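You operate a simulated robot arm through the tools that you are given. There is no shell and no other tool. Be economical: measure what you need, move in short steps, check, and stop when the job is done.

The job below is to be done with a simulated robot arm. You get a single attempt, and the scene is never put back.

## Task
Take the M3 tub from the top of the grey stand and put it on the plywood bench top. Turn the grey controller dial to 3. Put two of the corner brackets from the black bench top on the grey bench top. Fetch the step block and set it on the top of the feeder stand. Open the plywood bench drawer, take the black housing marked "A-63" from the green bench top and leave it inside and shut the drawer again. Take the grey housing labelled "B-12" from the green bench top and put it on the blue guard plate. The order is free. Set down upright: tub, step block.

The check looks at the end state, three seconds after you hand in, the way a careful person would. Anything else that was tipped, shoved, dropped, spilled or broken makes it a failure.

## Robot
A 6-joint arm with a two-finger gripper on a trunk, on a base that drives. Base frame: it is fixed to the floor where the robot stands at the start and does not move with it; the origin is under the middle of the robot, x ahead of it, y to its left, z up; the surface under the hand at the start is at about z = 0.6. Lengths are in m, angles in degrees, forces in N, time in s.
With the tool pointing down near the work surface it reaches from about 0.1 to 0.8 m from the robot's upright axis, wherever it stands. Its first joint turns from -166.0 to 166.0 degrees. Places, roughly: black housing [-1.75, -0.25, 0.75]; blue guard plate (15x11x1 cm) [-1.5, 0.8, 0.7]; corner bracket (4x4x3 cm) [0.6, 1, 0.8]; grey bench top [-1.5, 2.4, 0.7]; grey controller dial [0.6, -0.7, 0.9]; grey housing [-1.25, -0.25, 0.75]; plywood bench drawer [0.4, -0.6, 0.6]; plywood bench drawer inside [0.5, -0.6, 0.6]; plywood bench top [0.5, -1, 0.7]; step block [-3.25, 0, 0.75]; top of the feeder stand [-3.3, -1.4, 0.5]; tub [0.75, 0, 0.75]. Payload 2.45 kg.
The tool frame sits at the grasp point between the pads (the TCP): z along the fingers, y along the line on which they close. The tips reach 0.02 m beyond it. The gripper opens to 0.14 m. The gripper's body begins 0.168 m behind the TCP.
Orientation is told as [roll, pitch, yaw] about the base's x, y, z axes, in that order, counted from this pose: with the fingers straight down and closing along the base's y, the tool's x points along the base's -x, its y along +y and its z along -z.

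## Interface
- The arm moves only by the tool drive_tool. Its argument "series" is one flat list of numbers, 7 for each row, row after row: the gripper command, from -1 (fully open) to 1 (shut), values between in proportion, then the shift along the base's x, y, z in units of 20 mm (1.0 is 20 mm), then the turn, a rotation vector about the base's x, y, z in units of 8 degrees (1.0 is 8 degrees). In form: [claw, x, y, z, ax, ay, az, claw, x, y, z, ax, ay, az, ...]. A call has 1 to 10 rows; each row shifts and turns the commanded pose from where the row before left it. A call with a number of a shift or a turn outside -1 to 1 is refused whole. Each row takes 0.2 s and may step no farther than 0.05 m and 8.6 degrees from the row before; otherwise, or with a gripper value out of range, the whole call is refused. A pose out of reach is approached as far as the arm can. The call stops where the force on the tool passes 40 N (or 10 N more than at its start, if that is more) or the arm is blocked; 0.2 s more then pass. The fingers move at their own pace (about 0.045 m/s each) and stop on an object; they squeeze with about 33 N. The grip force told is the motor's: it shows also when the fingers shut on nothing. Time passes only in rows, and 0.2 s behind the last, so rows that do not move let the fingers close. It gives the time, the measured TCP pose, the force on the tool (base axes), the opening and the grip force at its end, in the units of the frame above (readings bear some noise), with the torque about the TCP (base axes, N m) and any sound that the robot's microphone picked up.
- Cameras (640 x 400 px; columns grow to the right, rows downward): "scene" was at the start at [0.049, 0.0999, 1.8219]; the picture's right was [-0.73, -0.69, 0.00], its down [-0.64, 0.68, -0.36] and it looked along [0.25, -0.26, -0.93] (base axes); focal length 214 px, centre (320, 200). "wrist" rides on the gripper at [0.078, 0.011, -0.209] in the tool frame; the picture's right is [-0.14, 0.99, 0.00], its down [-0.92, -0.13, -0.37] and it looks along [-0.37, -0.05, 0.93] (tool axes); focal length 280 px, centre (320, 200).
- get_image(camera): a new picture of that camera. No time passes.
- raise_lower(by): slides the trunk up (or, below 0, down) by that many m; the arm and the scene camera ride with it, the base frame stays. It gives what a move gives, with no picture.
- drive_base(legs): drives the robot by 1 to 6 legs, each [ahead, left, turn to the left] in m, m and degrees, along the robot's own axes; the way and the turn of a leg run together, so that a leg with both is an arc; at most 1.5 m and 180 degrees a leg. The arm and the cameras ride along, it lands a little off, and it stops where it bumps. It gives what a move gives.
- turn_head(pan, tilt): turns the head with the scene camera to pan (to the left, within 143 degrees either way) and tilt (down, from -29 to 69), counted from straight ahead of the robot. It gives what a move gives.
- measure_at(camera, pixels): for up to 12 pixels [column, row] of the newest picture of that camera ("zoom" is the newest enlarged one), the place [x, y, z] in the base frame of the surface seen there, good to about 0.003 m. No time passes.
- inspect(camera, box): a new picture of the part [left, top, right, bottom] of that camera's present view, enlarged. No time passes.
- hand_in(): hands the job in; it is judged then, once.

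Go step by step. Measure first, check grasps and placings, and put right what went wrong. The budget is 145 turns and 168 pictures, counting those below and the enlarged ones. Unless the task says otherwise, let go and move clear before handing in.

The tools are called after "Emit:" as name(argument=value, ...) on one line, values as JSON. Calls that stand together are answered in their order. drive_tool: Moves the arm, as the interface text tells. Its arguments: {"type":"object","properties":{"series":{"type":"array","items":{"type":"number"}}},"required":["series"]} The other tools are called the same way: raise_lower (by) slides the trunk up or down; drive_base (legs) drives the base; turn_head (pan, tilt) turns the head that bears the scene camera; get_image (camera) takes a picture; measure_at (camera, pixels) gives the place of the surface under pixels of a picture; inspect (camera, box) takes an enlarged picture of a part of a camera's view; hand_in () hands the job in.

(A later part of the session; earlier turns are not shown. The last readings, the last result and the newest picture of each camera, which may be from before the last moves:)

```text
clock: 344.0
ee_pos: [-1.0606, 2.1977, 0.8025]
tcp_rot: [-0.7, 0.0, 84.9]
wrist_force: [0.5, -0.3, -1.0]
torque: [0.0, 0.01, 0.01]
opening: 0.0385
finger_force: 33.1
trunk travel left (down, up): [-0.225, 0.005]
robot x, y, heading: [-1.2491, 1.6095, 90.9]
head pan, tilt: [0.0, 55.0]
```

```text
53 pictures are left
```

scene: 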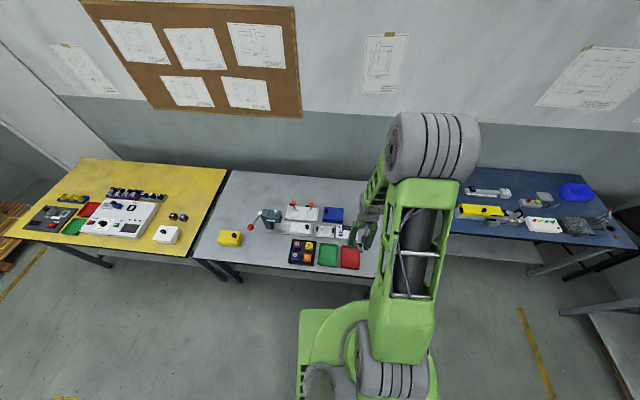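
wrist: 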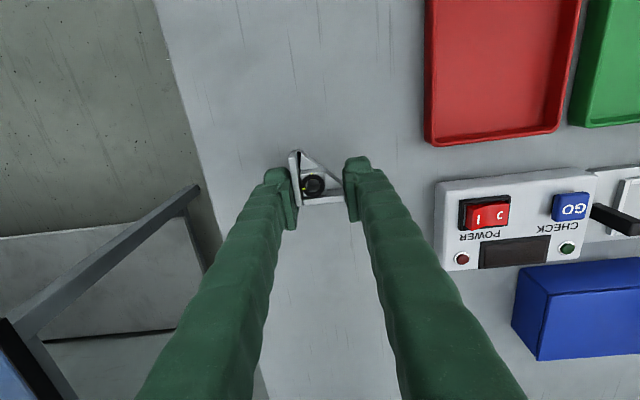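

The area beneath is clear bench. I'll lower the last 4 cm, release and rise.

Emit:
drive_tool(series=[1, 0, 0, -1, 0, 0, 0, 1, 0, 0, -0.6, 0, 0, 0, 1, 0, 0, -0.2, 0, 0, 0, 1, 0, 0, -0.15, 0, 0, 0, 1, 0, 0, -0.1, 0, 0, 0])

Emit:
drive_tool(series=[0.1, 0, 0, 0, 0, 0, 0, 0.1, 0, 0, 0, 0, 0, 0, 0.1, 0, 0, 0.5, 0, 0, 0, 0.1, 0, 0, 1, 0, 0, 0, 0.1, 0, 0, 1, 0, 0, 0, 0.1, 0, 0, 1, 0, 0, 0, 0.1, 0, 0, 1, 0, 0, 0, 0.1, 0, -0.5, 1, 0, 0, 0, 0.1, 0, -1, 1, 0, 0, 0, 0.1, 0, -1, 1, 0, 0, 0])

Emit:
drive_tool(series=[0, 0, -1, 1, 0, 0, 0, 0, 0, -1, 1, 0, 0, 0, 0, -0.5, -1, 1, 0, 0, 0, 0, -0.5, -1, 1, 0, 0, 0, 0, -0.5, -1, 1, 0, 0, 0])

Emit:
get_image(camera="wrist")

```text
clock: 345.2
ee_pos: [-1.0594, 2.1988, 0.7633]
tcp_rot: [-0.7, -0.1, 84.9]
wrist_force: [-1.9, -2.4, 10.6]
torque: [-0.12, 0.2, 0.0]
opening: 0.0385
finger_force: 33.1
trunk travel left (down, up): [-0.225, 0.005]
robot x, y, heading: [-1.253, 1.6074, 90.6]
head pan, tilt: [0.0, 55.0]
```

```text
clock: 347.4
ee_pos: [-1.0607, 2.1502, 0.9124]
tcp_rot: [-0.7, 0.0, 85.0]
wrist_force: [-0.1, -0.5, 0.3]
torque: [0.0, -0.01, 0.01]
opening: 0.0631
finger_force: 0.1
trunk travel left (down, up): [-0.225, 0.005]
robot x, y, heading: [-1.2539, 1.6086, 91.1]
head pan, tilt: [0.0, 55.0]
```

```text
clock: 348.6
ee_pos: [-1.0906, 2.0478, 1.0131]
tcp_rot: [-0.7, -0.1, 84.9]
wrist_force: [0.1, 0.3, 0.1]
torque: [0.05, 0.0, -0.02]
opening: 0.0701
finger_force: 0.1
trunk travel left (down, up): [-0.225, 0.005]
robot x, y, heading: [-1.2519, 1.6084, 90.3]
head pan, tilt: [0.0, 55.0]
```

```text
52 pictures are left
```

wrist: 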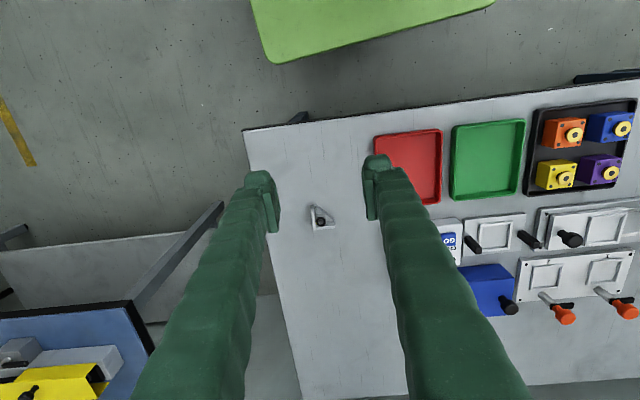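

Bracket one is on the grey bench. I'll return to the black bench for the second.

Emit:
drive_base(legs=[[0, 0, -91], [0.8, 0, 0], [0, -0.53, 0], [0.36, 0, 0]])

Emit:
get_image(camera="wrist")

```text
clock: 363.6
ee_pos: [0.318, 0.8338, 1.0127]
tcp_rot: [-0.7, 0.1, -8.2]
wrist_force: [0.5, -0.4, 0.7]
torque: [-0.02, 0.06, 0.0]
opening: 0.07
finger_force: 0.1
trunk travel left (down, up): [-0.225, 0.005]
robot x, y, heading: [-0.1139, 1.0182, -2.4]
head pan, tilt: [0.0, 55.0]
```

```text
51 pictures are left
```

wrist: 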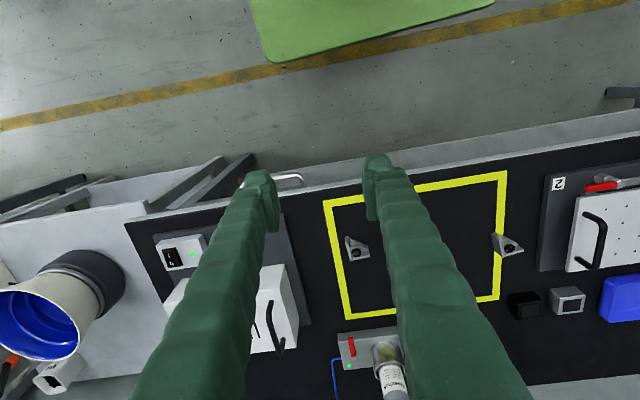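

The bracket at (357,248) is closest, so I'll enlarge and measure it.

Emit:
inspect(camera="wrist", box=[320, 220, 390, 275])

Emit:
measure_at(camera="zoom", pixels=[[260, 240], [300, 225], [350, 260], [280, 290], [330, 290], [400, 290], [320, 250], [450, 300]])

```text
7.27 times, centred on (355, 248) of wrist
```

zoom: 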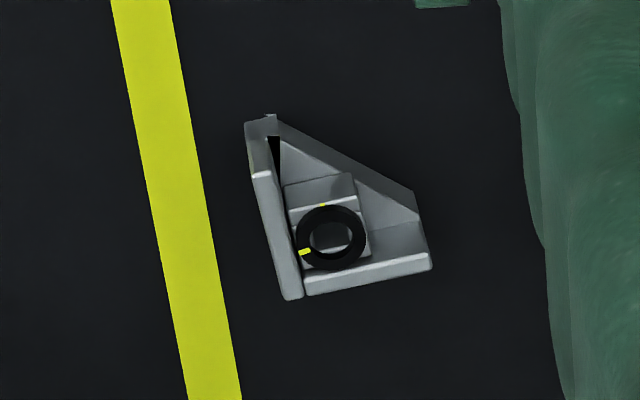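

```text
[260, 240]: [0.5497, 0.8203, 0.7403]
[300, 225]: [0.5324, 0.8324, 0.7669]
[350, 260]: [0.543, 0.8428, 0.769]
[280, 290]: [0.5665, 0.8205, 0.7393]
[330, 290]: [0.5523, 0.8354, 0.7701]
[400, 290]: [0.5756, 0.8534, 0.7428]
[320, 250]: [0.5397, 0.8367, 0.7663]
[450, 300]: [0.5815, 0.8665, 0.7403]
```

The bracket's wall spans y 0.825–0.861 at x≈0.551, roughly square to the base axes. I'll rotate +7°, move above, and check before descending.

Emit:
drive_tool(series=[0, 1, 0.1, 0, 0, 0, 0.45, 0, 1, 0.1, 0, 0, 0, 0.45, 0, 1, 0.1, 0, 0, 0, 0, 0, 1, 0.1, 0, 0, 0, 0, 0, 1, 0.05, 0, 0, 0, 0, 0, 1, 0, 0, 0, 0, 0, 0, 1, 0, 0, 0, 0, 0, 0, 1, 0, 0, 0, 0, 0, 0, 1, 0, -1, 0, 0, 0, 0, 1, 0, -1, 0, 0, 0])

Emit:
drive_tool(series=[0, 1, 0, -1, 0, 0, 0, 0, 0.6, 0, -1, 0, 0, 0, 0, 0, 0, -1, 0, 0, 0, 0, 0, 0, -1, 0, 0, 0])

Emit:
inspect(camera="wrist", box=[240, 100, 400, 240])

Emit:
measure_at(camera="zoom", pixels=[[270, 170], [300, 180], [320, 185], [340, 180], [300, 160], [320, 170], [340, 165], [355, 170]])

```text
clock: 365.8
ee_pos: [0.5185, 0.8418, 0.9717]
tcp_rot: [-0.8, -0.1, -1.1]
wrist_force: [-0.3, 0.2, 0.3]
torque: [-0.01, 0.0, -0.01]
opening: 0.0699
finger_force: 0.2
trunk travel left (down, up): [-0.225, 0.005]
robot x, y, heading: [-0.1144, 1.0183, -2.8]
head pan, tilt: [0.0, 55.0]
```

```text
clock: 366.8
ee_pos: [0.5488, 0.8433, 0.8926]
tcp_rot: [-0.7, 0.0, -1.1]
wrist_force: [0.4, -0.2, 0.5]
torque: [0.01, 0.0, -0.01]
opening: 0.07
finger_force: 0.0
trunk travel left (down, up): [-0.225, 0.005]
robot x, y, heading: [-0.1176, 1.0171, -2.6]
head pan, tilt: [0.0, 55.0]
```

```text
2.86 times, centred on (320, 170) of wrist
```

zoom: 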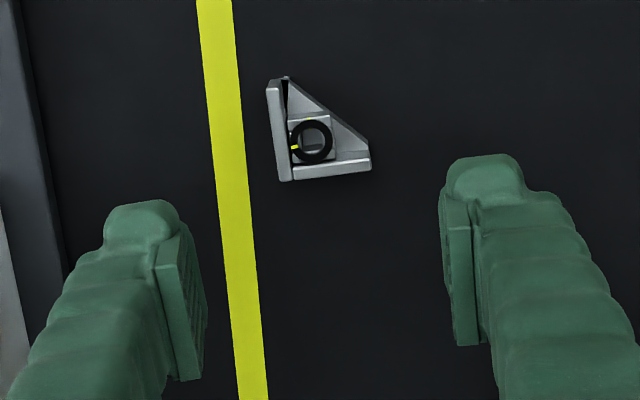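

```text
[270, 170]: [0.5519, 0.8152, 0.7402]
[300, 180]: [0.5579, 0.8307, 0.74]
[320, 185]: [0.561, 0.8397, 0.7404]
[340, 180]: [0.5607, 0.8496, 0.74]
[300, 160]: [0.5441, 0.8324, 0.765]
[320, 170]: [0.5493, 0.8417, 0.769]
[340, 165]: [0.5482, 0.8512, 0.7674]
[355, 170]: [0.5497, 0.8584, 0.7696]
```

Aligned. Descend, grip and lift.

Emit:
drive_tool(series=[0, 0, 0, -1, 0, 0, 0, 0, 0, 0, -1, 0, 0, 0, 0, 0, 0, -1, 0, 0, 0, 0, 0, 0, -1, 0, 0, 0, 0, 0, 0, -1, 0, 0, 0, 0, 0, 0, -1, 0, 0, 0, 0, 0, 0, -0.5, 0, 0, 0])

Emit:
drive_tool(series=[1, 0, 0, 0, 0, 0, 0, 1, 0, 0, 0, 0, 0, 0, 1, 0, 0, 0, 0, 0, 0, 1, 0, 0, 0, 0, 0, 0, 1, 0, 0, 0, 0, 0, 0])

Emit:
drive_tool(series=[1, 0, 0, 0.5, 0, 0, 0, 1, 0, 0, 1, 0, 0, 0, 1, 0, 0, 1, 0, 0, 0, 1, 0, 0, 1, 0, 0, 0, 1, 0, 0, 1, 0, 0, 0, 1, 0, 0, 1, 0, 0, 0, 1, -1, 0.5, 1, 0, 0, 0, 1, -1, 0.5, 1, 0, 0, 0, 1, -1, 0.5, 1, 0, 0, 0, 1, -1, 0.5, 1, 0, 0, 0])

Emit:
drive_tool(series=[1, -1, 1, 1, 0, 0, 0, 1, -1, 1, 1, 0, 0, 0, 1, -1, 1, 1, 0, 0, 0, 1, -1, 1, 1, 0, 0, 0, 1, -1, 1, 1, 0, 0, 0])

Emit:
get_image(camera="wrist")

```text
clock: 368.4
ee_pos: [0.5485, 0.8417, 0.7622]
tcp_rot: [-0.7, -0.1, -1.2]
wrist_force: [-1.0, -0.6, -0.8]
torque: [-0.01, 0.0, 0.01]
opening: 0.0699
finger_force: 0.1
trunk travel left (down, up): [-0.225, 0.005]
robot x, y, heading: [-0.1143, 1.0199, -2.3]
head pan, tilt: [0.0, 55.0]
```

```text
clock: 369.6
ee_pos: [0.5477, 0.8416, 0.7633]
tcp_rot: [-0.7, -0.1, -1.1]
wrist_force: [-0.4, 0.1, -0.3]
torque: [0.0, -0.05, 0.0]
opening: 0.0384
finger_force: 33.5
trunk travel left (down, up): [-0.225, 0.005]
robot x, y, heading: [-0.1113, 1.0178, -2.6]
head pan, tilt: [0.0, 55.0]
```

```text
clock: 371.8
ee_pos: [0.4699, 0.8837, 0.9537]
tcp_rot: [-0.7, -0.1, -1.2]
wrist_force: [0.0, 0.3, -0.1]
torque: [-0.03, 0.0, 0.02]
opening: 0.0386
finger_force: 33.3
trunk travel left (down, up): [-0.225, 0.005]
robot x, y, heading: [-0.114, 1.0197, -2.5]
head pan, tilt: [0.0, 55.0]
```

```text
clock: 372.9
ee_pos: [0.3683, 0.9847, 1.0546]
tcp_rot: [-0.7, -0.1, -1.1]
wrist_force: [0.8, -0.1, -0.3]
torque: [0.0, -0.04, 0.04]
opening: 0.0387
finger_force: 32.4
trunk travel left (down, up): [-0.225, 0.005]
robot x, y, heading: [-0.1184, 1.0204, -2.6]
head pan, tilt: [0.0, 55.0]
```

```text
48 pictures are left
```

wrist: 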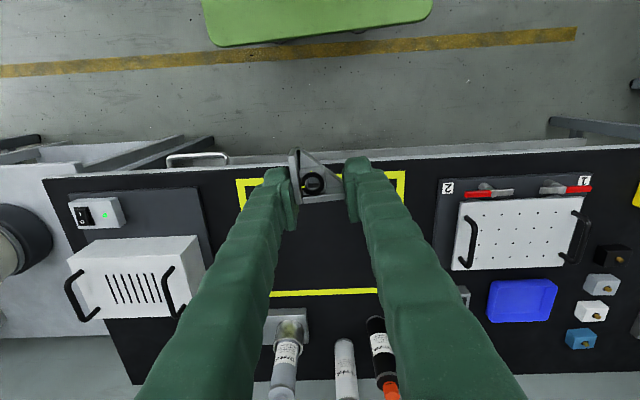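

The second bracket is held. I'll drive back to the grey bench.

Emit:
drive_base(legs=[[-0.36, 0, 2.5], [0, 0.57, 0], [-0.8, 0, 0], [0, 0, 90]])

Emit:
get_image(camera="wrist")

```text
clock: 388.2
ee_pos: [-1.2659, 2.0951, 1.0546]
tcp_rot: [-0.6, 0.0, 91.3]
wrist_force: [0.3, 0.3, -2.0]
torque: [-0.01, -0.01, -0.01]
opening: 0.0386
finger_force: 32.7
trunk travel left (down, up): [-0.225, 0.005]
robot x, y, heading: [-1.2833, 1.6135, 90.0]
head pan, tilt: [0.0, 55.0]
```

```text
47 pictures are left
```

wrist: 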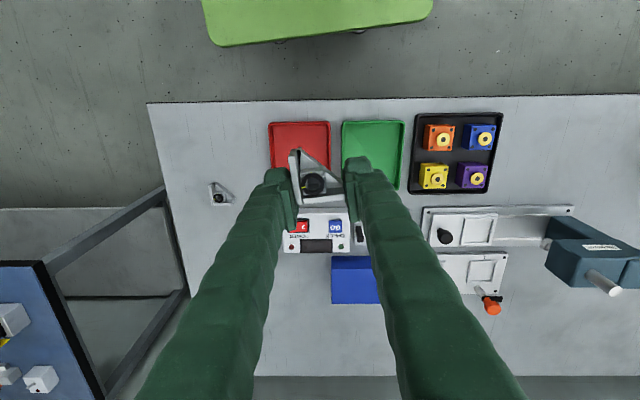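

Bracket one is at (220,195). I'll put the second one at (-1.05,2.30), about 10 cm beyond it.

Emit:
drive_tool(series=[1, 1, 0.93, 0, 0, 0, 0, 1, 1, 0.93, 0, 0, 0, 0, 1, 1, 0.93, 0, 0, 0, 0, 1, 1, 0.93, 0, 0, 0, 0, 1, 1, 0.93, 0, 0, 0, 0, 1, 1, 0.93, 0, 0, 0, 0, 1, 1, 0.93, 0, 0, 0, 0, 1, 1, 0.93, 0, 0, 0, 0, 1, 1, 0.93, 0, 0, 0, 0, 1, 1, 0.93, 0, 0, 0, 0])

Emit:
drive_tool(series=[1, 0.8, 0.93, -1, 0, 0, 0, 1, 0, 0, -1, 0, 0, 0, 1, 0, 0, -1, 0, 0, 0, 1, 0, 0, -1, 0, 0, 0, 1, 0, 0, -1, 0, 0, 0, 1, 0, 0, -1, 0, 0, 0, 1, 0, 0, -1, 0, 0, 0, 1, 0, 0, -1, 0, 0, 0, 1, 0, 0, -1, 0, 0, 0, 1, 0, 0, -1, 0, 0, 0])

Emit:
get_image(camera="wrist")

```text
clock: 390.4
ee_pos: [-1.0665, 2.2814, 1.0534]
tcp_rot: [-0.6, 0.0, 91.3]
wrist_force: [0.6, -0.4, -0.3]
torque: [-0.02, 0.03, 0.0]
opening: 0.0387
finger_force: 33.2
trunk travel left (down, up): [-0.225, 0.005]
robot x, y, heading: [-1.284, 1.6143, 89.7]
head pan, tilt: [0.0, 55.0]
```

```text
clock: 392.6
ee_pos: [-1.0512, 2.3011, 0.8539]
tcp_rot: [-0.7, 0.0, 91.3]
wrist_force: [-0.7, -0.9, -1.3]
torque: [0.04, -0.01, 0.03]
opening: 0.0383
finger_force: 33.9
trunk travel left (down, up): [-0.225, 0.005]
robot x, y, heading: [-1.2833, 1.6097, 89.6]
head pan, tilt: [0.0, 55.0]
```

```text
46 pictures are left
```

wrist: 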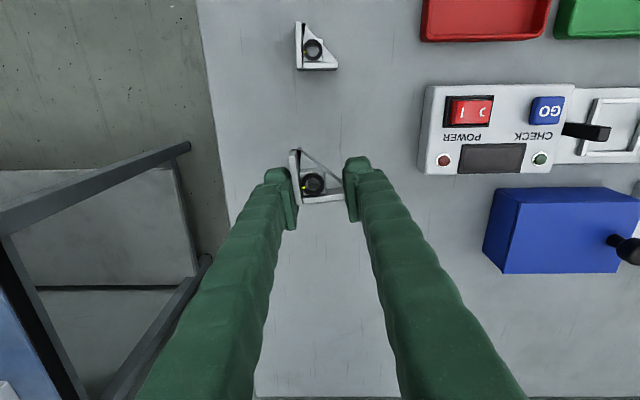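

Clear. I'll lower the last 9 cm, release and rise.

Emit:
drive_tool(series=[1, 0, 0, -1, 0, 0, 0, 1, 0, 0, -1, 0, 0, 0, 1, 0, 0, -1, 0, 0, 0, 1, 0, 0, -1, 0, 0, 0, 1, 0, 0, -0.25, 0, 0, 0, 1, 0, 0, -0.15, 0, 0, 0, 1, 0, 0, -0.1, 0, 0, 0])

Emit:
drive_tool(series=[0.1, 0, 0, 0, 0, 0, 0, 0.1, 0, 0, 0, 0, 0, 0, 0.1, 0, 0, 0.5, 0, 0, 0, 0.1, 0, 0, 1, 0, 0, 0, 0.1, 0, 0, 1, 0, 0, 0, 0.1, 0, 0, 1, 0, 0, 0, 0.1, 0, 0, 1, 0, 0, 0, 0.1, 0, 0, 1, 0, 0, 0, 0.1, 0, -1, 1, 0, 0, 0, 0.1, 0, -1, 1, 0, 0, 0])

Emit:
drive_tool(series=[0, -0.5, -1, 1, 0, 0, 0, 0, -0.5, -1, 1, 0, 0, 0, 0, -0.5, -1, 1, 0, 0, 0, 0, -1, -1, 1, 0, 0, 0, 0, -1, -1, 1, 0, 0, 0, 0, -1, -1, 0, 0, 0, 0, 0, -1, -1, 0, 0, 0, 0, 0, -1, -1, 0, 0, 0, 0, 0, -1, -1, 0, 0, 0, 0, 0, -1, -1, 0, 0, 0, 0])

Emit:
get_image(camera="wrist")

```text
clock: 394.2
ee_pos: [-1.0507, 2.3019, 0.7639]
tcp_rot: [-0.6, -0.1, 91.2]
wrist_force: [-0.5, 0.2, -0.9]
torque: [-0.01, 0.02, 0.04]
opening: 0.0384
finger_force: 33.0
trunk travel left (down, up): [-0.225, 0.005]
robot x, y, heading: [-1.2795, 1.6126, 89.6]
head pan, tilt: [0.0, 55.0]
```

```text
clock: 396.4
ee_pos: [-1.051, 2.2611, 0.9162]
tcp_rot: [-0.8, 0.1, 91.2]
wrist_force: [0.3, -1.0, 0.7]
torque: [0.02, -0.03, 0.02]
opening: 0.0628
finger_force: 0.0
trunk travel left (down, up): [-0.225, 0.005]
robot x, y, heading: [-1.2837, 1.6113, 89.6]
head pan, tilt: [0.0, 55.0]
```

```text
clock: 398.6
ee_pos: [-1.2193, 2.0629, 1.0135]
tcp_rot: [-0.7, -0.1, 91.2]
wrist_force: [0.3, -0.3, 0.9]
torque: [0.0, 0.01, 0.02]
opening: 0.0701
finger_force: 0.0
trunk travel left (down, up): [-0.225, 0.005]
robot x, y, heading: [-1.2851, 1.611, 89.7]
head pan, tilt: [0.0, 55.0]
```

```text
45 pictures are left
```

wrist: 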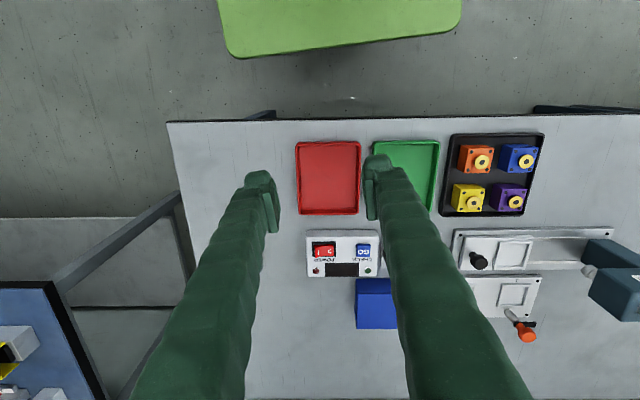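

Both brackets are released on the grey bench. Now the step block in the west: I'll look that way.

Emit:
turn_head(pan=80, tilt=40)

Emit:
get_image(camera="scene")

Emit:
turn_head(pan=120, tilt=30)

Emit:
get_image(camera="scene")

```text
clock: 400.1
ee_pos: [-1.2184, 2.0621, 1.0142]
tcp_rot: [-0.6, 0.0, 91.2]
wrist_force: [0.0, -0.3, -0.2]
torque: [-0.04, -0.03, 0.01]
opening: 0.0699
finger_force: 0.0
trunk travel left (down, up): [-0.225, 0.005]
robot x, y, heading: [-1.2797, 1.6156, 89.9]
head pan, tilt: [80.0, 40.0]
```

```text
44 pictures are left
```

scene: 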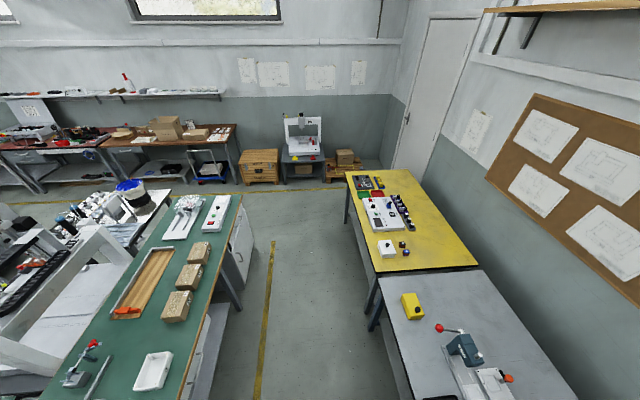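

```text
clock: 401.2
ee_pos: [-1.2184, 2.0626, 1.0148]
tcp_rot: [-0.6, 0.1, 91.2]
wrist_force: [-0.3, -0.9, 0.8]
torque: [0.0, 0.02, 0.03]
opening: 0.0702
finger_force: 0.2
trunk travel left (down, up): [-0.225, 0.005]
robot x, y, heading: [-1.2847, 1.6154, 89.8]
head pan, tilt: [120.0, 30.0]
```

```text
43 pictures are left
```

scene: 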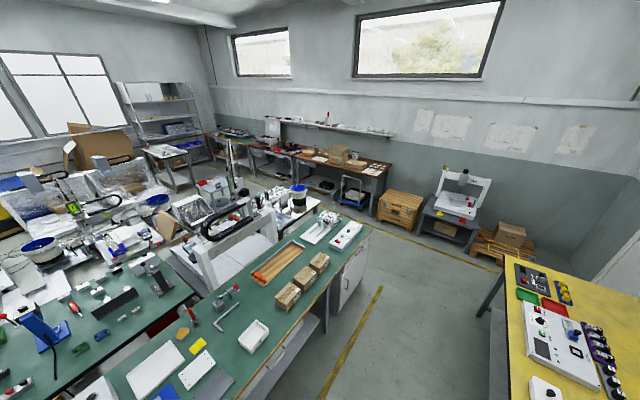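

Emit:
measure_at(camera="scene", pixels=[[370, 236], [335, 215], [318, 205], [298, 190], [290, 215], [315, 195], [345, 250], [385, 230], [215, 185], [355, 310], [430, 240], [275, 215]])

Emit:
inspect(camera="scene", box=[140, 140, 380, 290])

```text
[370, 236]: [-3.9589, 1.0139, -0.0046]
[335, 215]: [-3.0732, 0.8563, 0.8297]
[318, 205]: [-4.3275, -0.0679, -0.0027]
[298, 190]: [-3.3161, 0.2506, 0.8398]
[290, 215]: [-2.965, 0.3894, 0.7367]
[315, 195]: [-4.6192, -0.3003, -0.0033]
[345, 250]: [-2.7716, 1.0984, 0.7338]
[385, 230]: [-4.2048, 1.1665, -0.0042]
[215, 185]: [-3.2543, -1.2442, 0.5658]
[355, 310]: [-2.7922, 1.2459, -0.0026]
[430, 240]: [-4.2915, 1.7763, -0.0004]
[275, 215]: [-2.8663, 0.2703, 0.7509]
```

```text
2.67 times, centred on (260, 215) of scene
```

zoom: 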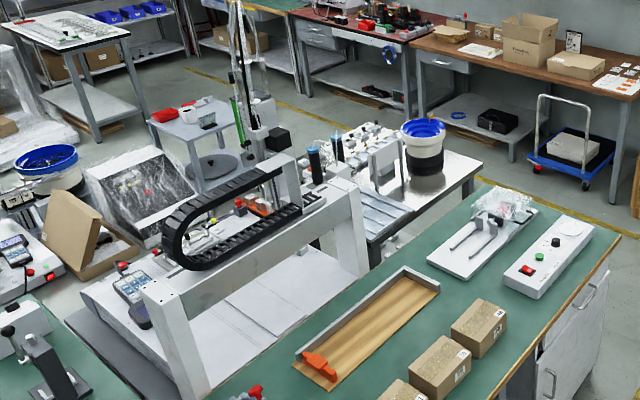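

The step-block table is around (-3.3,0.1) with open floor to its west, and the feeder stand is near (-3.25,-1.25). I'll turn west, drive along the corridor and look.

Emit:
drive_base(legs=[[0, 0, 90], [1.4, 0, 0], [1.3, 0, 0]])

Emit:
turn_head(pan=80, tilt=45)

Emit:
get_image(camera="scene")

```text
clock: 417.7
ee_pos: [-4.3939, 1.7271, 1.0146]
tcp_rot: [-0.7, -0.2, -179.7]
wrist_force: [0.7, -0.3, 0.8]
torque: [0.01, 0.1, 0.01]
opening: 0.0698
finger_force: 0.1
trunk travel left (down, up): [-0.225, 0.005]
robot x, y, heading: [-3.943, 1.6552, 178.8]
head pan, tilt: [120.0, 30.0]
stopped in leg 3: the robot was blocked; the commanded pose is now the measured one
```

```text
clock: 418.8
ee_pos: [-4.3964, 1.7268, 1.0142]
tcp_rot: [-0.6, -0.1, -179.8]
wrist_force: [-0.9, 0.7, 0.6]
torque: [-0.03, 0.0, 0.01]
opening: 0.0702
finger_force: 0.1
trunk travel left (down, up): [-0.225, 0.005]
robot x, y, heading: [-3.9476, 1.6567, 179.1]
head pan, tilt: [80.0, 45.0]
```

```text
41 pictures are left
```

scene: 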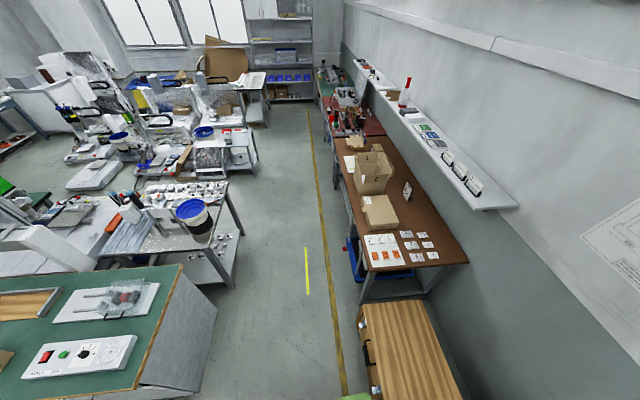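

The base met the wooden crate ahead. I'll back off 6 cm and measure the aisle leading south.

Emit:
drive_base(legs=[[-0.08, 0, 0]])

Emit:
get_image(camera="scene")

Emit:
measure_at(camera="scene", pixels=[[181, 265], [216, 310], [228, 182], [234, 285], [335, 180], [358, 295], [215, 215], [360, 350], [320, 120], [238, 135], [250, 160], [215, 240]])

Emit:
inspect(camera="scene", box=[80, 110, 270, 290])

```text
clock: 419.8
ee_pos: [-4.3149, 1.725, 1.0153]
tcp_rot: [-0.7, -0.1, -179.7]
wrist_force: [1.4, -0.1, 0.2]
torque: [0.02, 0.07, 0.03]
opening: 0.07
finger_force: 0.1
trunk travel left (down, up): [-0.225, 0.005]
robot x, y, heading: [-3.8641, 1.6505, 179.4]
head pan, tilt: [80.0, 45.0]
```

```text
40 pictures are left
```

scene: 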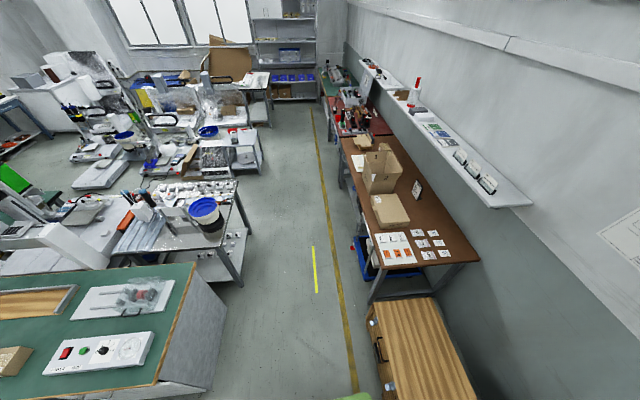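

```text
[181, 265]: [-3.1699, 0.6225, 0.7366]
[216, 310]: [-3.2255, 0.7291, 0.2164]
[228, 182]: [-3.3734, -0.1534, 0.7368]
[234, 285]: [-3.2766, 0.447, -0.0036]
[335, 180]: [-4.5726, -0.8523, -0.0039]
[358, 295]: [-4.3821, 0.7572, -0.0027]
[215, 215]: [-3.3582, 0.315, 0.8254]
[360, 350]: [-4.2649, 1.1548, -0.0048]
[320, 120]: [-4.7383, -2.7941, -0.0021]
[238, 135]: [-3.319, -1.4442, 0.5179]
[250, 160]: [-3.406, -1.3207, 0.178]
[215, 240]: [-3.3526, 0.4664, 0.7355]
```

```text
2.22 times, centred on (175, 200) of scene
```

zoom: 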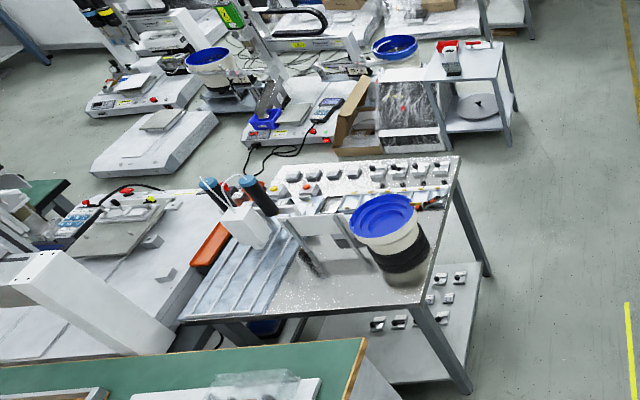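

The aisle is about 1 m wide (x -4.4…-3.4). I'll turn to face east here, then slide south to stand beside the step-block table.

Emit:
drive_base(legs=[[-0.12, 0, 0], [0, 0, 180], [-0.14, 0, 0], [0, -1.45, 0]])

Emit:
turn_head(pan=-10, tilt=60)

Emit:
get_image(camera="scene")

Emit:
get_image(camera="wrist")

```text
clock: 441.8
ee_pos: [-3.4413, 0.1375, 1.0139]
tcp_rot: [-0.8, -0.1, 0.7]
wrist_force: [0.8, 0.1, -0.4]
torque: [0.0, 0.0, 0.02]
opening: 0.0701
finger_force: 0.2
trunk travel left (down, up): [-0.225, 0.005]
robot x, y, heading: [-3.8934, 0.206, -0.9]
head pan, tilt: [80.0, 45.0]
```

```text
clock: 443.4
ee_pos: [-3.4414, 0.1375, 1.0143]
tcp_rot: [-0.7, -0.1, 0.5]
wrist_force: [0.7, 0.3, 0.1]
torque: [-0.02, 0.0, 0.01]
opening: 0.0696
finger_force: 0.1
trunk travel left (down, up): [-0.225, 0.005]
robot x, y, heading: [-3.8901, 0.2053, -1.0]
head pan, tilt: [-10.0, 60.0]
```

```text
38 pictures are left
```

scene: 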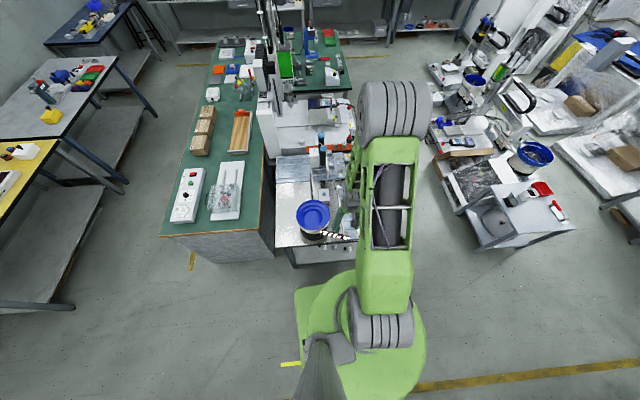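

```text
37 pictures are left
```

wrist: 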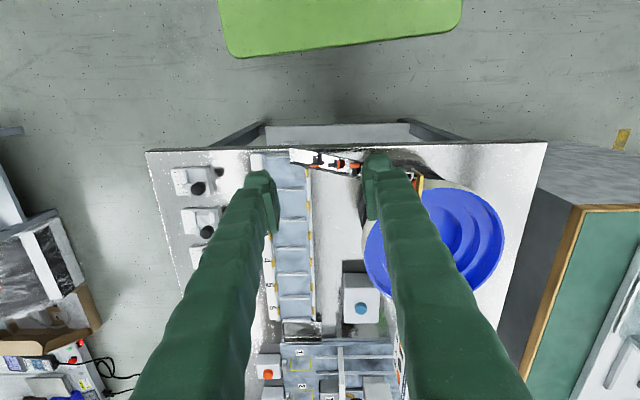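

White blocks with knobs stand on the left side of the table at (200,180) and (205,225). I'll enlarge that area.

Emit:
inspect(camera="wrist", box=[150, 140, 310, 290])

Emit:
drive_tool(series=[0, 0, -1, 0, 0, 0, 0, 0, 0, -1, 0, 0, 0, 0, 0, 0, -1, 0, 0, 0, 0, 0, 0, -1, 0, 0, 0, 0, 0, 0, -1, 0, 0, 0, 0, 0, 0, -1, 0, 0, 0, 0, 0, 0, -1, 0, 0, 0, 0, 0, 0, -1, 0, 0, 0, 0])

Emit:
get_image(camera="wrist")

```text
2.67 times, centred on (230, 215) of wrist
```

zoom: 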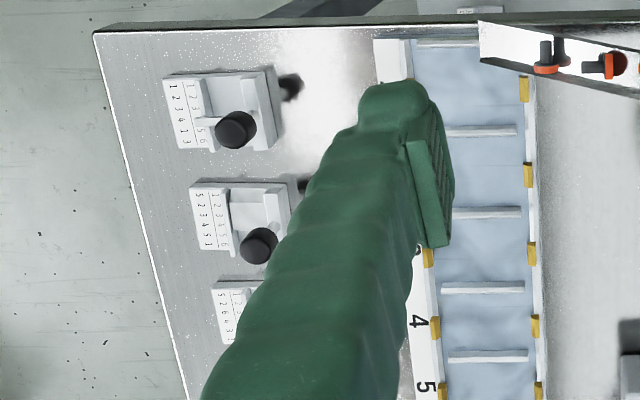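

```text
clock: 445.2
ee_pos: [-3.4412, -0.0235, 1.0135]
tcp_rot: [-0.7, -0.1, 0.5]
wrist_force: [0.6, -0.3, 0.6]
torque: [0.0, 0.01, 0.0]
opening: 0.0702
finger_force: 0.0
trunk travel left (down, up): [-0.225, 0.005]
robot x, y, heading: [-3.8914, 0.2041, -1.1]
head pan, tilt: [-10.0, 60.0]
```

```text
35 pictures are left
```

wrist: 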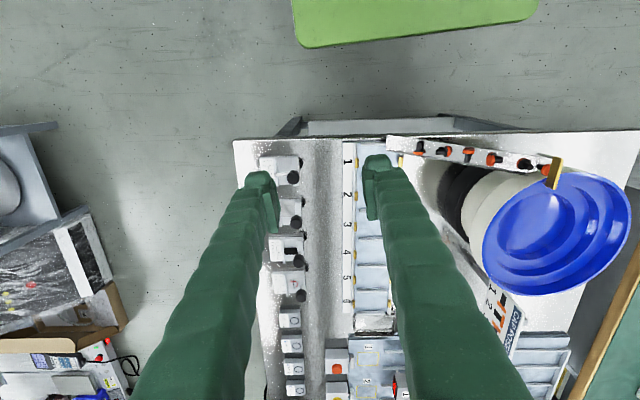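

Emit:
inspect(camera="wrist", box=[220, 130, 360, 270])

Emit:
inspect(camera="wrist", box=[240, 250, 420, 400])

```text
2.86 times, centred on (290, 200) of wrist
```

zoom: 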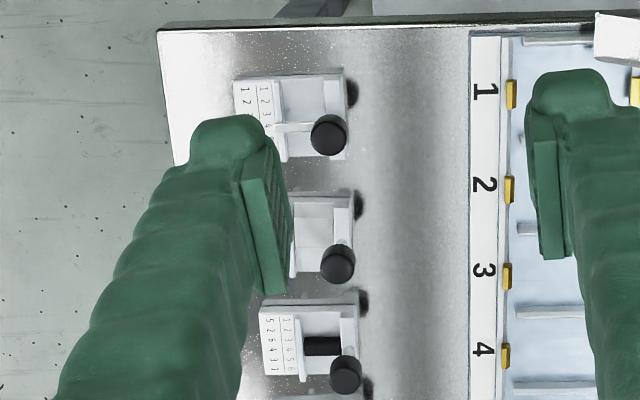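

```text
2.67 times, centred on (330, 325) of wrist
```

zoom: 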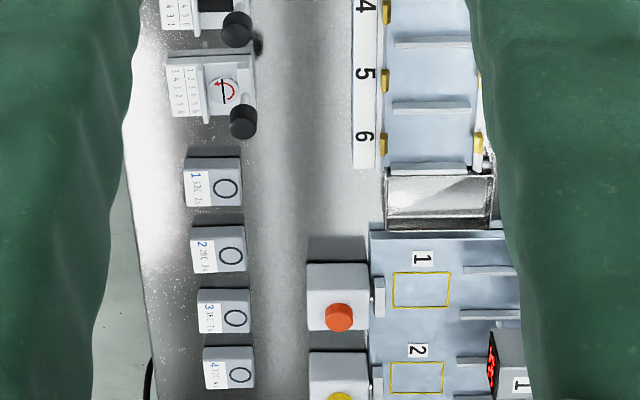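

Several fixtures are on the table. I'll measure their positions and view the table from the scene camera to single out the step block.

Emit:
measure_at(camera="wrist", pixels=[[283, 165], [290, 210], [288, 245], [290, 285], [292, 318], [293, 345], [372, 322], [336, 360], [338, 390], [362, 350], [370, 260]])

Emit:
inspect(camera="scene", box=[260, 110, 370, 260])

```text
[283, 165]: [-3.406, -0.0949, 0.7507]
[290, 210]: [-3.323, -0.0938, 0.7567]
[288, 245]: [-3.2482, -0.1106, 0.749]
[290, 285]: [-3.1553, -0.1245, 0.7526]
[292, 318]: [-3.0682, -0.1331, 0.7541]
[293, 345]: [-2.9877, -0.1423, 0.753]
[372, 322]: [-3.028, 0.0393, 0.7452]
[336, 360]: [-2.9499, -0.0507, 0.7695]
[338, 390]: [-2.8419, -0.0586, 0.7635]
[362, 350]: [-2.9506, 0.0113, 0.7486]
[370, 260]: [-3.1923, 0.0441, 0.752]
```

```text
2.67 times, centred on (315, 185) of scene
```

zoom: 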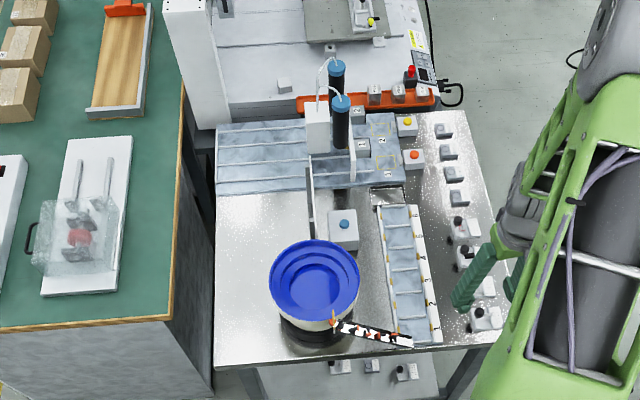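

Fixtures 2–4 at x≈-3.32, -3.25 and -3.16 are the candidates. I'll shift so they lie between the fingers and enlarge them.

Emit:
drive_tool(series=[-1, 0, -1, 0, 0, 0, 0, -1, 0, -1, 0, 0, 0, 0, -1, 0, -1, 0, 0, 0, 0, -1, 0, -1, 0, 0, 0, 0, -1, 0, -0.5, 0, 0, 0, 0])

Emit:
inspect(camera="wrist", box=[260, 140, 380, 300])

Emit:
inspect(camera="wrist", box=[280, 190, 370, 300])

```text
clock: 446.4
ee_pos: [-3.4406, -0.1139, 1.0136]
tcp_rot: [-0.7, 0.0, 0.7]
wrist_force: [0.7, 0.4, -0.4]
torque: [-0.03, -0.03, 0.0]
opening: 0.14
finger_force: 0.0
trunk travel left (down, up): [-0.225, 0.005]
robot x, y, heading: [-3.8929, 0.2052, -0.5]
head pan, tilt: [-10.0, 60.0]
```

```text
2.50 times, centred on (320, 220) of wrist
```

zoom: 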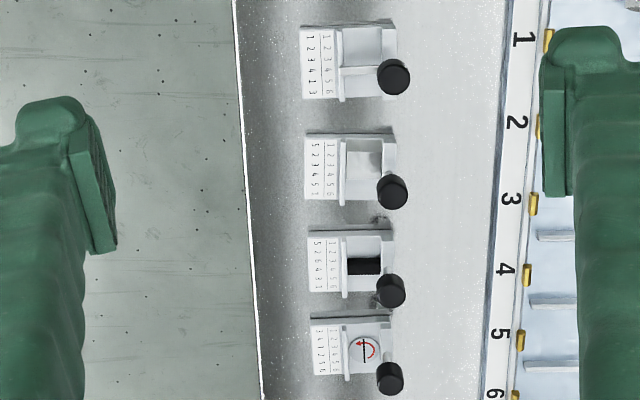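

```text
3.64 times, centred on (325, 245) of wrist
```

zoom: 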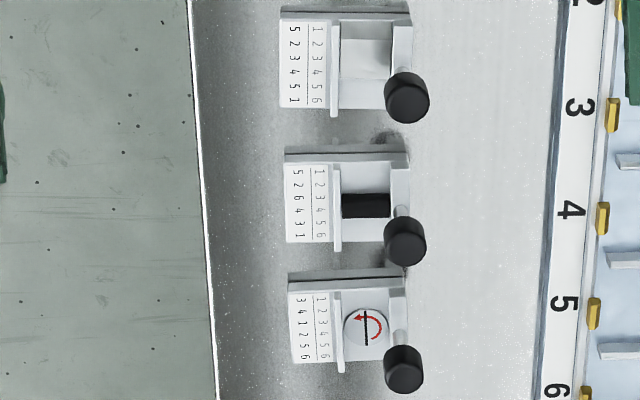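

Emit:
inspect(camera="wrist", box=[302, 143, 352, 183])

Emit:
inspect(camera="wrist", box=[304, 188, 350, 225])

Emit:
inspect(camera="wrist", box=[304, 226, 350, 263])

```text
10.00 times, centred on (327, 163) of wrist
```

zoom: 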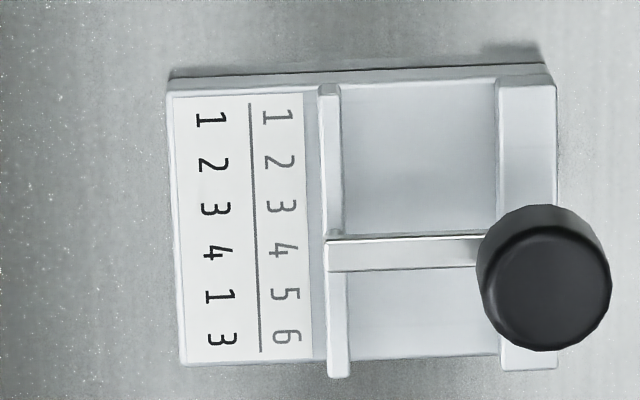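

```text
10.81 times, centred on (327, 206) of wrist
```

zoom: 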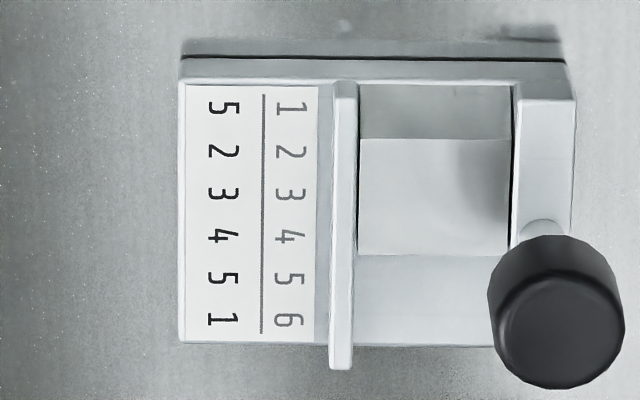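

```text
10.81 times, centred on (327, 244) of wrist
```

zoom: 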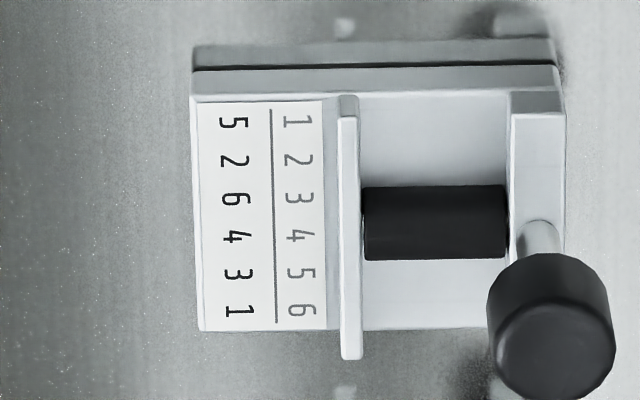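

Fixture 2 holds the stepped insert (a raised step), so it is the step block, near (-3.32,-0.09). I'll measure its outline for the grasp.

Emit:
inspect(camera="wrist", box=[304, 188, 350, 225])

Emit:
measure_at(camera="zoom", pixels=[[190, 100], [190, 335], [345, 110], [340, 350], [560, 120], [545, 180], [555, 310], [430, 200], [430, 310], [240, 220], [620, 200], [120, 200]])

```text
10.81 times, centred on (327, 206) of wrist
```

zoom: 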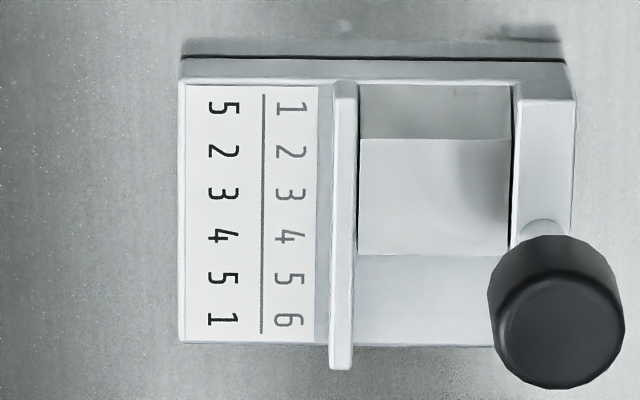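

```text
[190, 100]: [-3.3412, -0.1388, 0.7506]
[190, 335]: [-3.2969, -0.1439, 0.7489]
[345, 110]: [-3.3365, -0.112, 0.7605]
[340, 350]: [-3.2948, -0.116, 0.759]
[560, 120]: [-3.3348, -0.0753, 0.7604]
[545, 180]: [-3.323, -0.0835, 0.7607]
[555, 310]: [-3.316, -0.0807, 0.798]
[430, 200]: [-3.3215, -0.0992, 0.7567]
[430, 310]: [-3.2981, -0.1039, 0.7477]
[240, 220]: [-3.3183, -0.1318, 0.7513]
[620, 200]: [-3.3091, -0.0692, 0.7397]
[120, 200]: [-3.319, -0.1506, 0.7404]
```

Block: x -3.343…-3.294, y -0.142…-0.073, base top z 0.75, knob to 0.80. I'll turn -7°, move above it with 0.10 opening and check.

Emit:
drive_tool(series=[-0.43, 1, 0.05, 0, 0, 0, -0.45, -0.43, 1, 0.05, 0, 0, 0, -0.45, -0.43, 1, 0.05, 0, 0, 0, 0, -0.43, 1, 0.05, -0.5, 0, 0, 0, -0.43, 1, 0.05, -1, 0, 0, 0, -0.43, 1, 0.1, -1, 0, 0, 0, -0.43, 0.1, 0, -1, 0, 0, 0, -0.43, 0, 0, -1, 0, 0, 0, -0.43, 0, 0, -1, 0, 0, 0, -0.43, 0, 0, -1, 0, 0, 0])

Emit:
get_image(camera="wrist")

Emit:
measure_at(camera="wrist", pixels=[[283, 140], [290, 130], [284, 170], [340, 130], [345, 150], [320, 168], [300, 150], [320, 120]])

```text
clock: 448.6
ee_pos: [-3.3179, -0.1072, 0.8853]
tcp_rot: [-0.6, -0.1, -6.5]
wrist_force: [-0.9, 0.4, 0.0]
torque: [0.0, 0.03, 0.01]
opening: 0.1
finger_force: 0.1
trunk travel left (down, up): [-0.225, 0.005]
robot x, y, heading: [-3.8938, 0.2062, -0.5]
head pan, tilt: [-10.0, 60.0]
```

```text
25 pictures are left
```

wrist: 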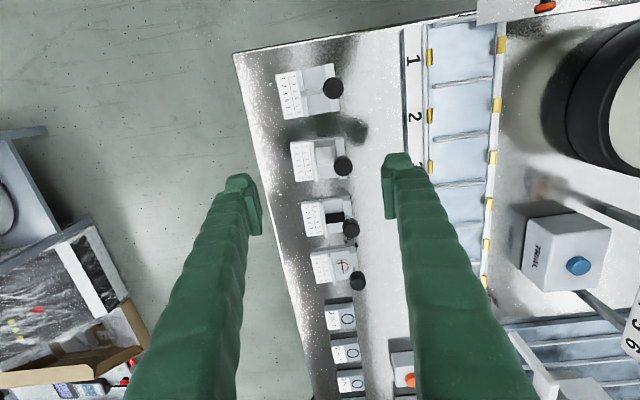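

```text
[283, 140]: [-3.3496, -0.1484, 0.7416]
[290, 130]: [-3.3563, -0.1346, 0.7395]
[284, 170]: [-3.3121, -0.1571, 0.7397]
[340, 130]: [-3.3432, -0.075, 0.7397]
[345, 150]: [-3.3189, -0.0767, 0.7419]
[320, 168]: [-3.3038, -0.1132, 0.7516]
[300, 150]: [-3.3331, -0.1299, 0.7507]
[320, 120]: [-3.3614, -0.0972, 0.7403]
```

Aligned over the step block (I'll save pictures from now on). Descend, grip and lift a little.

Emit:
drive_tool(series=[-0.43, 0, 0, -1, 0, 0, 0, -0.43, 0, 0, -1, 0, 0, 0, -0.43, 0, 0, -1, 0, 0, 0, -0.43, 0, 0, -1, 0, 0, 0, -0.43, 0, 0, -1, 0, 0, 0, -0.43, 0, 0, -1, 0, 0, 0, -0.43, 0, 0, -0.2, 0, 0, 0])

Emit:
drive_tool(series=[1, 0, 0, 0, 0, 0, 0, 1, 0, 0, 0, 0, 0, 0, 1, 0, 0, 0, 0, 0, 0, 1, 0, 0, 0, 0, 0, 0, 1, 0, 0, 0, 0, 0, 0])

Emit:
drive_tool(series=[1, 0, 0, 0.5, 0, 0, 0, 1, 0, 0, 1, 0, 0, 0, 1, 0, 0, 1, 0, 0, 0, 1, 0, 0, 1, 0, 0, 0, 1, 0, 0, 1, 0, 0, 0])

Emit:
get_image(camera="wrist")

```text
clock: 450.2
ee_pos: [-3.3184, -0.1066, 0.7604]
tcp_rot: [-0.8, -0.2, -6.6]
wrist_force: [0.9, -0.5, 0.2]
torque: [0.0, -0.01, 0.01]
opening: 0.1004
finger_force: 0.0
trunk travel left (down, up): [-0.225, 0.005]
robot x, y, heading: [-3.8909, 0.2097, -0.7]
head pan, tilt: [-10.0, 60.0]
```

```text
clock: 451.1
ee_pos: [-3.3157, -0.1075, 0.7684]
tcp_rot: [-1.0, -0.5, -6.5]
wrist_force: [-7.6, 11.2, 48.2]
torque: [-1.53, 0.24, 0.01]
opening: 0.0599
finger_force: 30.2
trunk travel left (down, up): [-0.225, 0.005]
robot x, y, heading: [-3.8899, 0.2092, -0.7]
head pan, tilt: [-10.0, 60.0]
stopped in row 4: the force on the tool passed its limit at 44 N (the readings are from after the stop); the commanded pose is now the measured one
```

```text
clock: 452.4
ee_pos: [-3.3173, -0.1085, 0.8537]
tcp_rot: [-0.7, -0.2, -6.6]
wrist_force: [-0.2, -0.1, -1.3]
torque: [-0.01, 0.0, 0.0]
opening: 0.0287
finger_force: 32.7
trunk travel left (down, up): [-0.225, 0.005]
robot x, y, heading: [-3.8947, 0.2087, -0.8]
head pan, tilt: [-10.0, 60.0]
```

```text
24 pictures are left
```

wrist: 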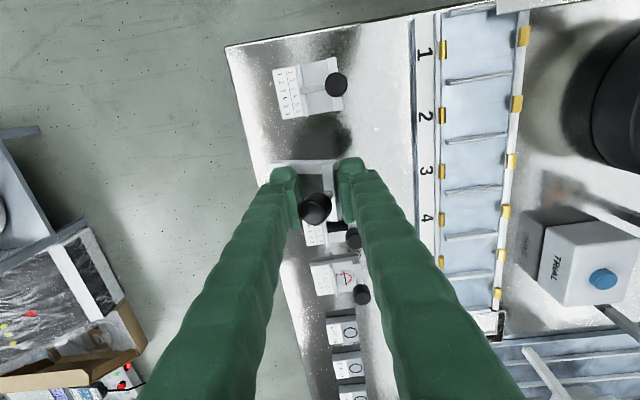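

The fingers slid up over the base plate and now grip the inner wall and post (0.029). The block appears lifted, so I'll zoom to check how it sits.

Emit:
inspect(camera="wrist", box=[250, 130, 390, 260])

Emit:
measure_at(camera="zoom", pixels=[[150, 90], [230, 90], [300, 100], [370, 100], [400, 90], [330, 120], [310, 200], [200, 250], [260, 280]])

```text
3.08 times, centred on (320, 195) of wrist
```

zoom: 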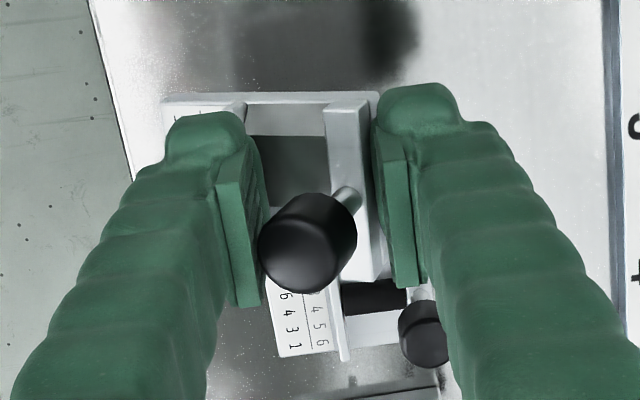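

```text
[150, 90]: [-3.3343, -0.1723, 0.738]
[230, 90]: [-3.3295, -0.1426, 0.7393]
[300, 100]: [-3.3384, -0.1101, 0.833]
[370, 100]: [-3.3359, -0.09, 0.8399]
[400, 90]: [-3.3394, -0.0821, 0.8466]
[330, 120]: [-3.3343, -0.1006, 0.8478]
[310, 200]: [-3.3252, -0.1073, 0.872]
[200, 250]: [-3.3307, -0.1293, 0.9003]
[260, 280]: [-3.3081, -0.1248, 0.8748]
```

The block is held level between its inner wall and post, lifted about 8.5 cm. I'll raise it, retract, and drive south to the feeder stand.

Emit:
drive_tool(series=[1, 0, 0, 0.7, 0, 0, 0, 1, 0, 0, 0.7, 0, 0, 0, 1, 0, 0, 0.7, 0, 0, 0, 1, 0, 0, 0.7, 0, 0, 0, 1, 0, 0, 0.7, 0, 0, 0, 1, -0.6, 0, 0.7, 0, 0, 0, 1, -0.6, 0, 0.7, 0, 0, 0, 1, -0.6, 0, 0.7, 0, 0, 0, 1, -0.6, 0, 0, 0, 0, 0, 1, -0.6, 0, 0, 0, 0, 0])

Emit:
drive_tool(series=[1, -0.6, 0.2, 0, 0, 0, 0, 1, -0.6, 0.2, 0, 0, 0, 0, 1, -0.6, 0.2, 0, 0, 0, 0, 1, -0.6, 0.2, 0, 0, 0, 0, 1, 0, 0, 0, 0, 0, 0])

Emit:
drive_base(legs=[[-0.03, -1.0, 0.7], [0, -0.3, 0]])

Emit:
turn_head(pan=-20, tilt=60)

Emit:
get_image(camera="scene")

```text
clock: 454.6
ee_pos: [-3.3761, -0.1092, 0.965]
tcp_rot: [-0.7, -0.3, -6.6]
wrist_force: [0.2, 0.0, -1.4]
torque: [-0.01, -0.02, 0.03]
opening: 0.0289
finger_force: 32.9
trunk travel left (down, up): [-0.225, 0.005]
robot x, y, heading: [-3.8907, 0.2047, -0.8]
head pan, tilt: [-10.0, 60.0]
```

```text
clock: 455.8
ee_pos: [-3.4251, -0.0918, 0.9671]
tcp_rot: [-0.8, -0.4, -6.5]
wrist_force: [-0.4, 1.0, -0.2]
torque: [0.02, -0.01, -0.01]
opening: 0.0287
finger_force: 33.1
trunk travel left (down, up): [-0.225, 0.005]
robot x, y, heading: [-3.8893, 0.2048, -0.7]
head pan, tilt: [-10.0, 60.0]
```

```text
clock: 467.7
ee_pos: [-3.4427, -1.3835, 0.964]
tcp_rot: [-0.8, -0.3, -4.8]
wrist_force: [-0.1, -0.7, -1.0]
torque: [0.02, -0.03, 0.01]
opening: 0.0282
finger_force: 32.8
trunk travel left (down, up): [-0.225, 0.005]
robot x, y, heading: [-3.9169, -1.1005, 0.9]
head pan, tilt: [-10.0, 60.0]
```

```text
clock: 468.4
ee_pos: [-3.4415, -1.3829, 0.9661]
tcp_rot: [-0.7, -0.2, -4.8]
wrist_force: [0.6, 0.3, -2.0]
torque: [0.0, -0.03, 0.0]
opening: 0.0281
finger_force: 32.8
trunk travel left (down, up): [-0.225, 0.005]
robot x, y, heading: [-3.9199, -1.0977, 0.9]
head pan, tilt: [-20.0, 60.0]
```

```text
22 pictures are left
```

scene: 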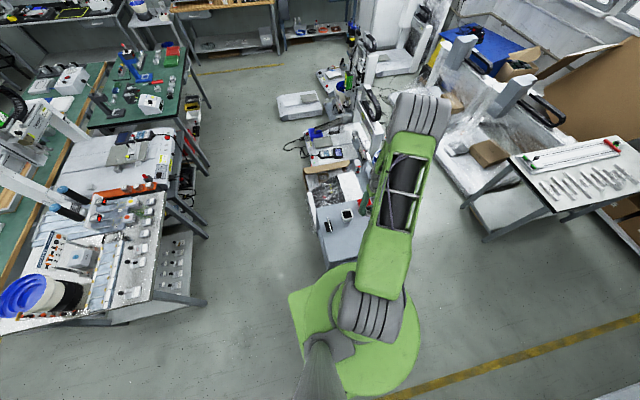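

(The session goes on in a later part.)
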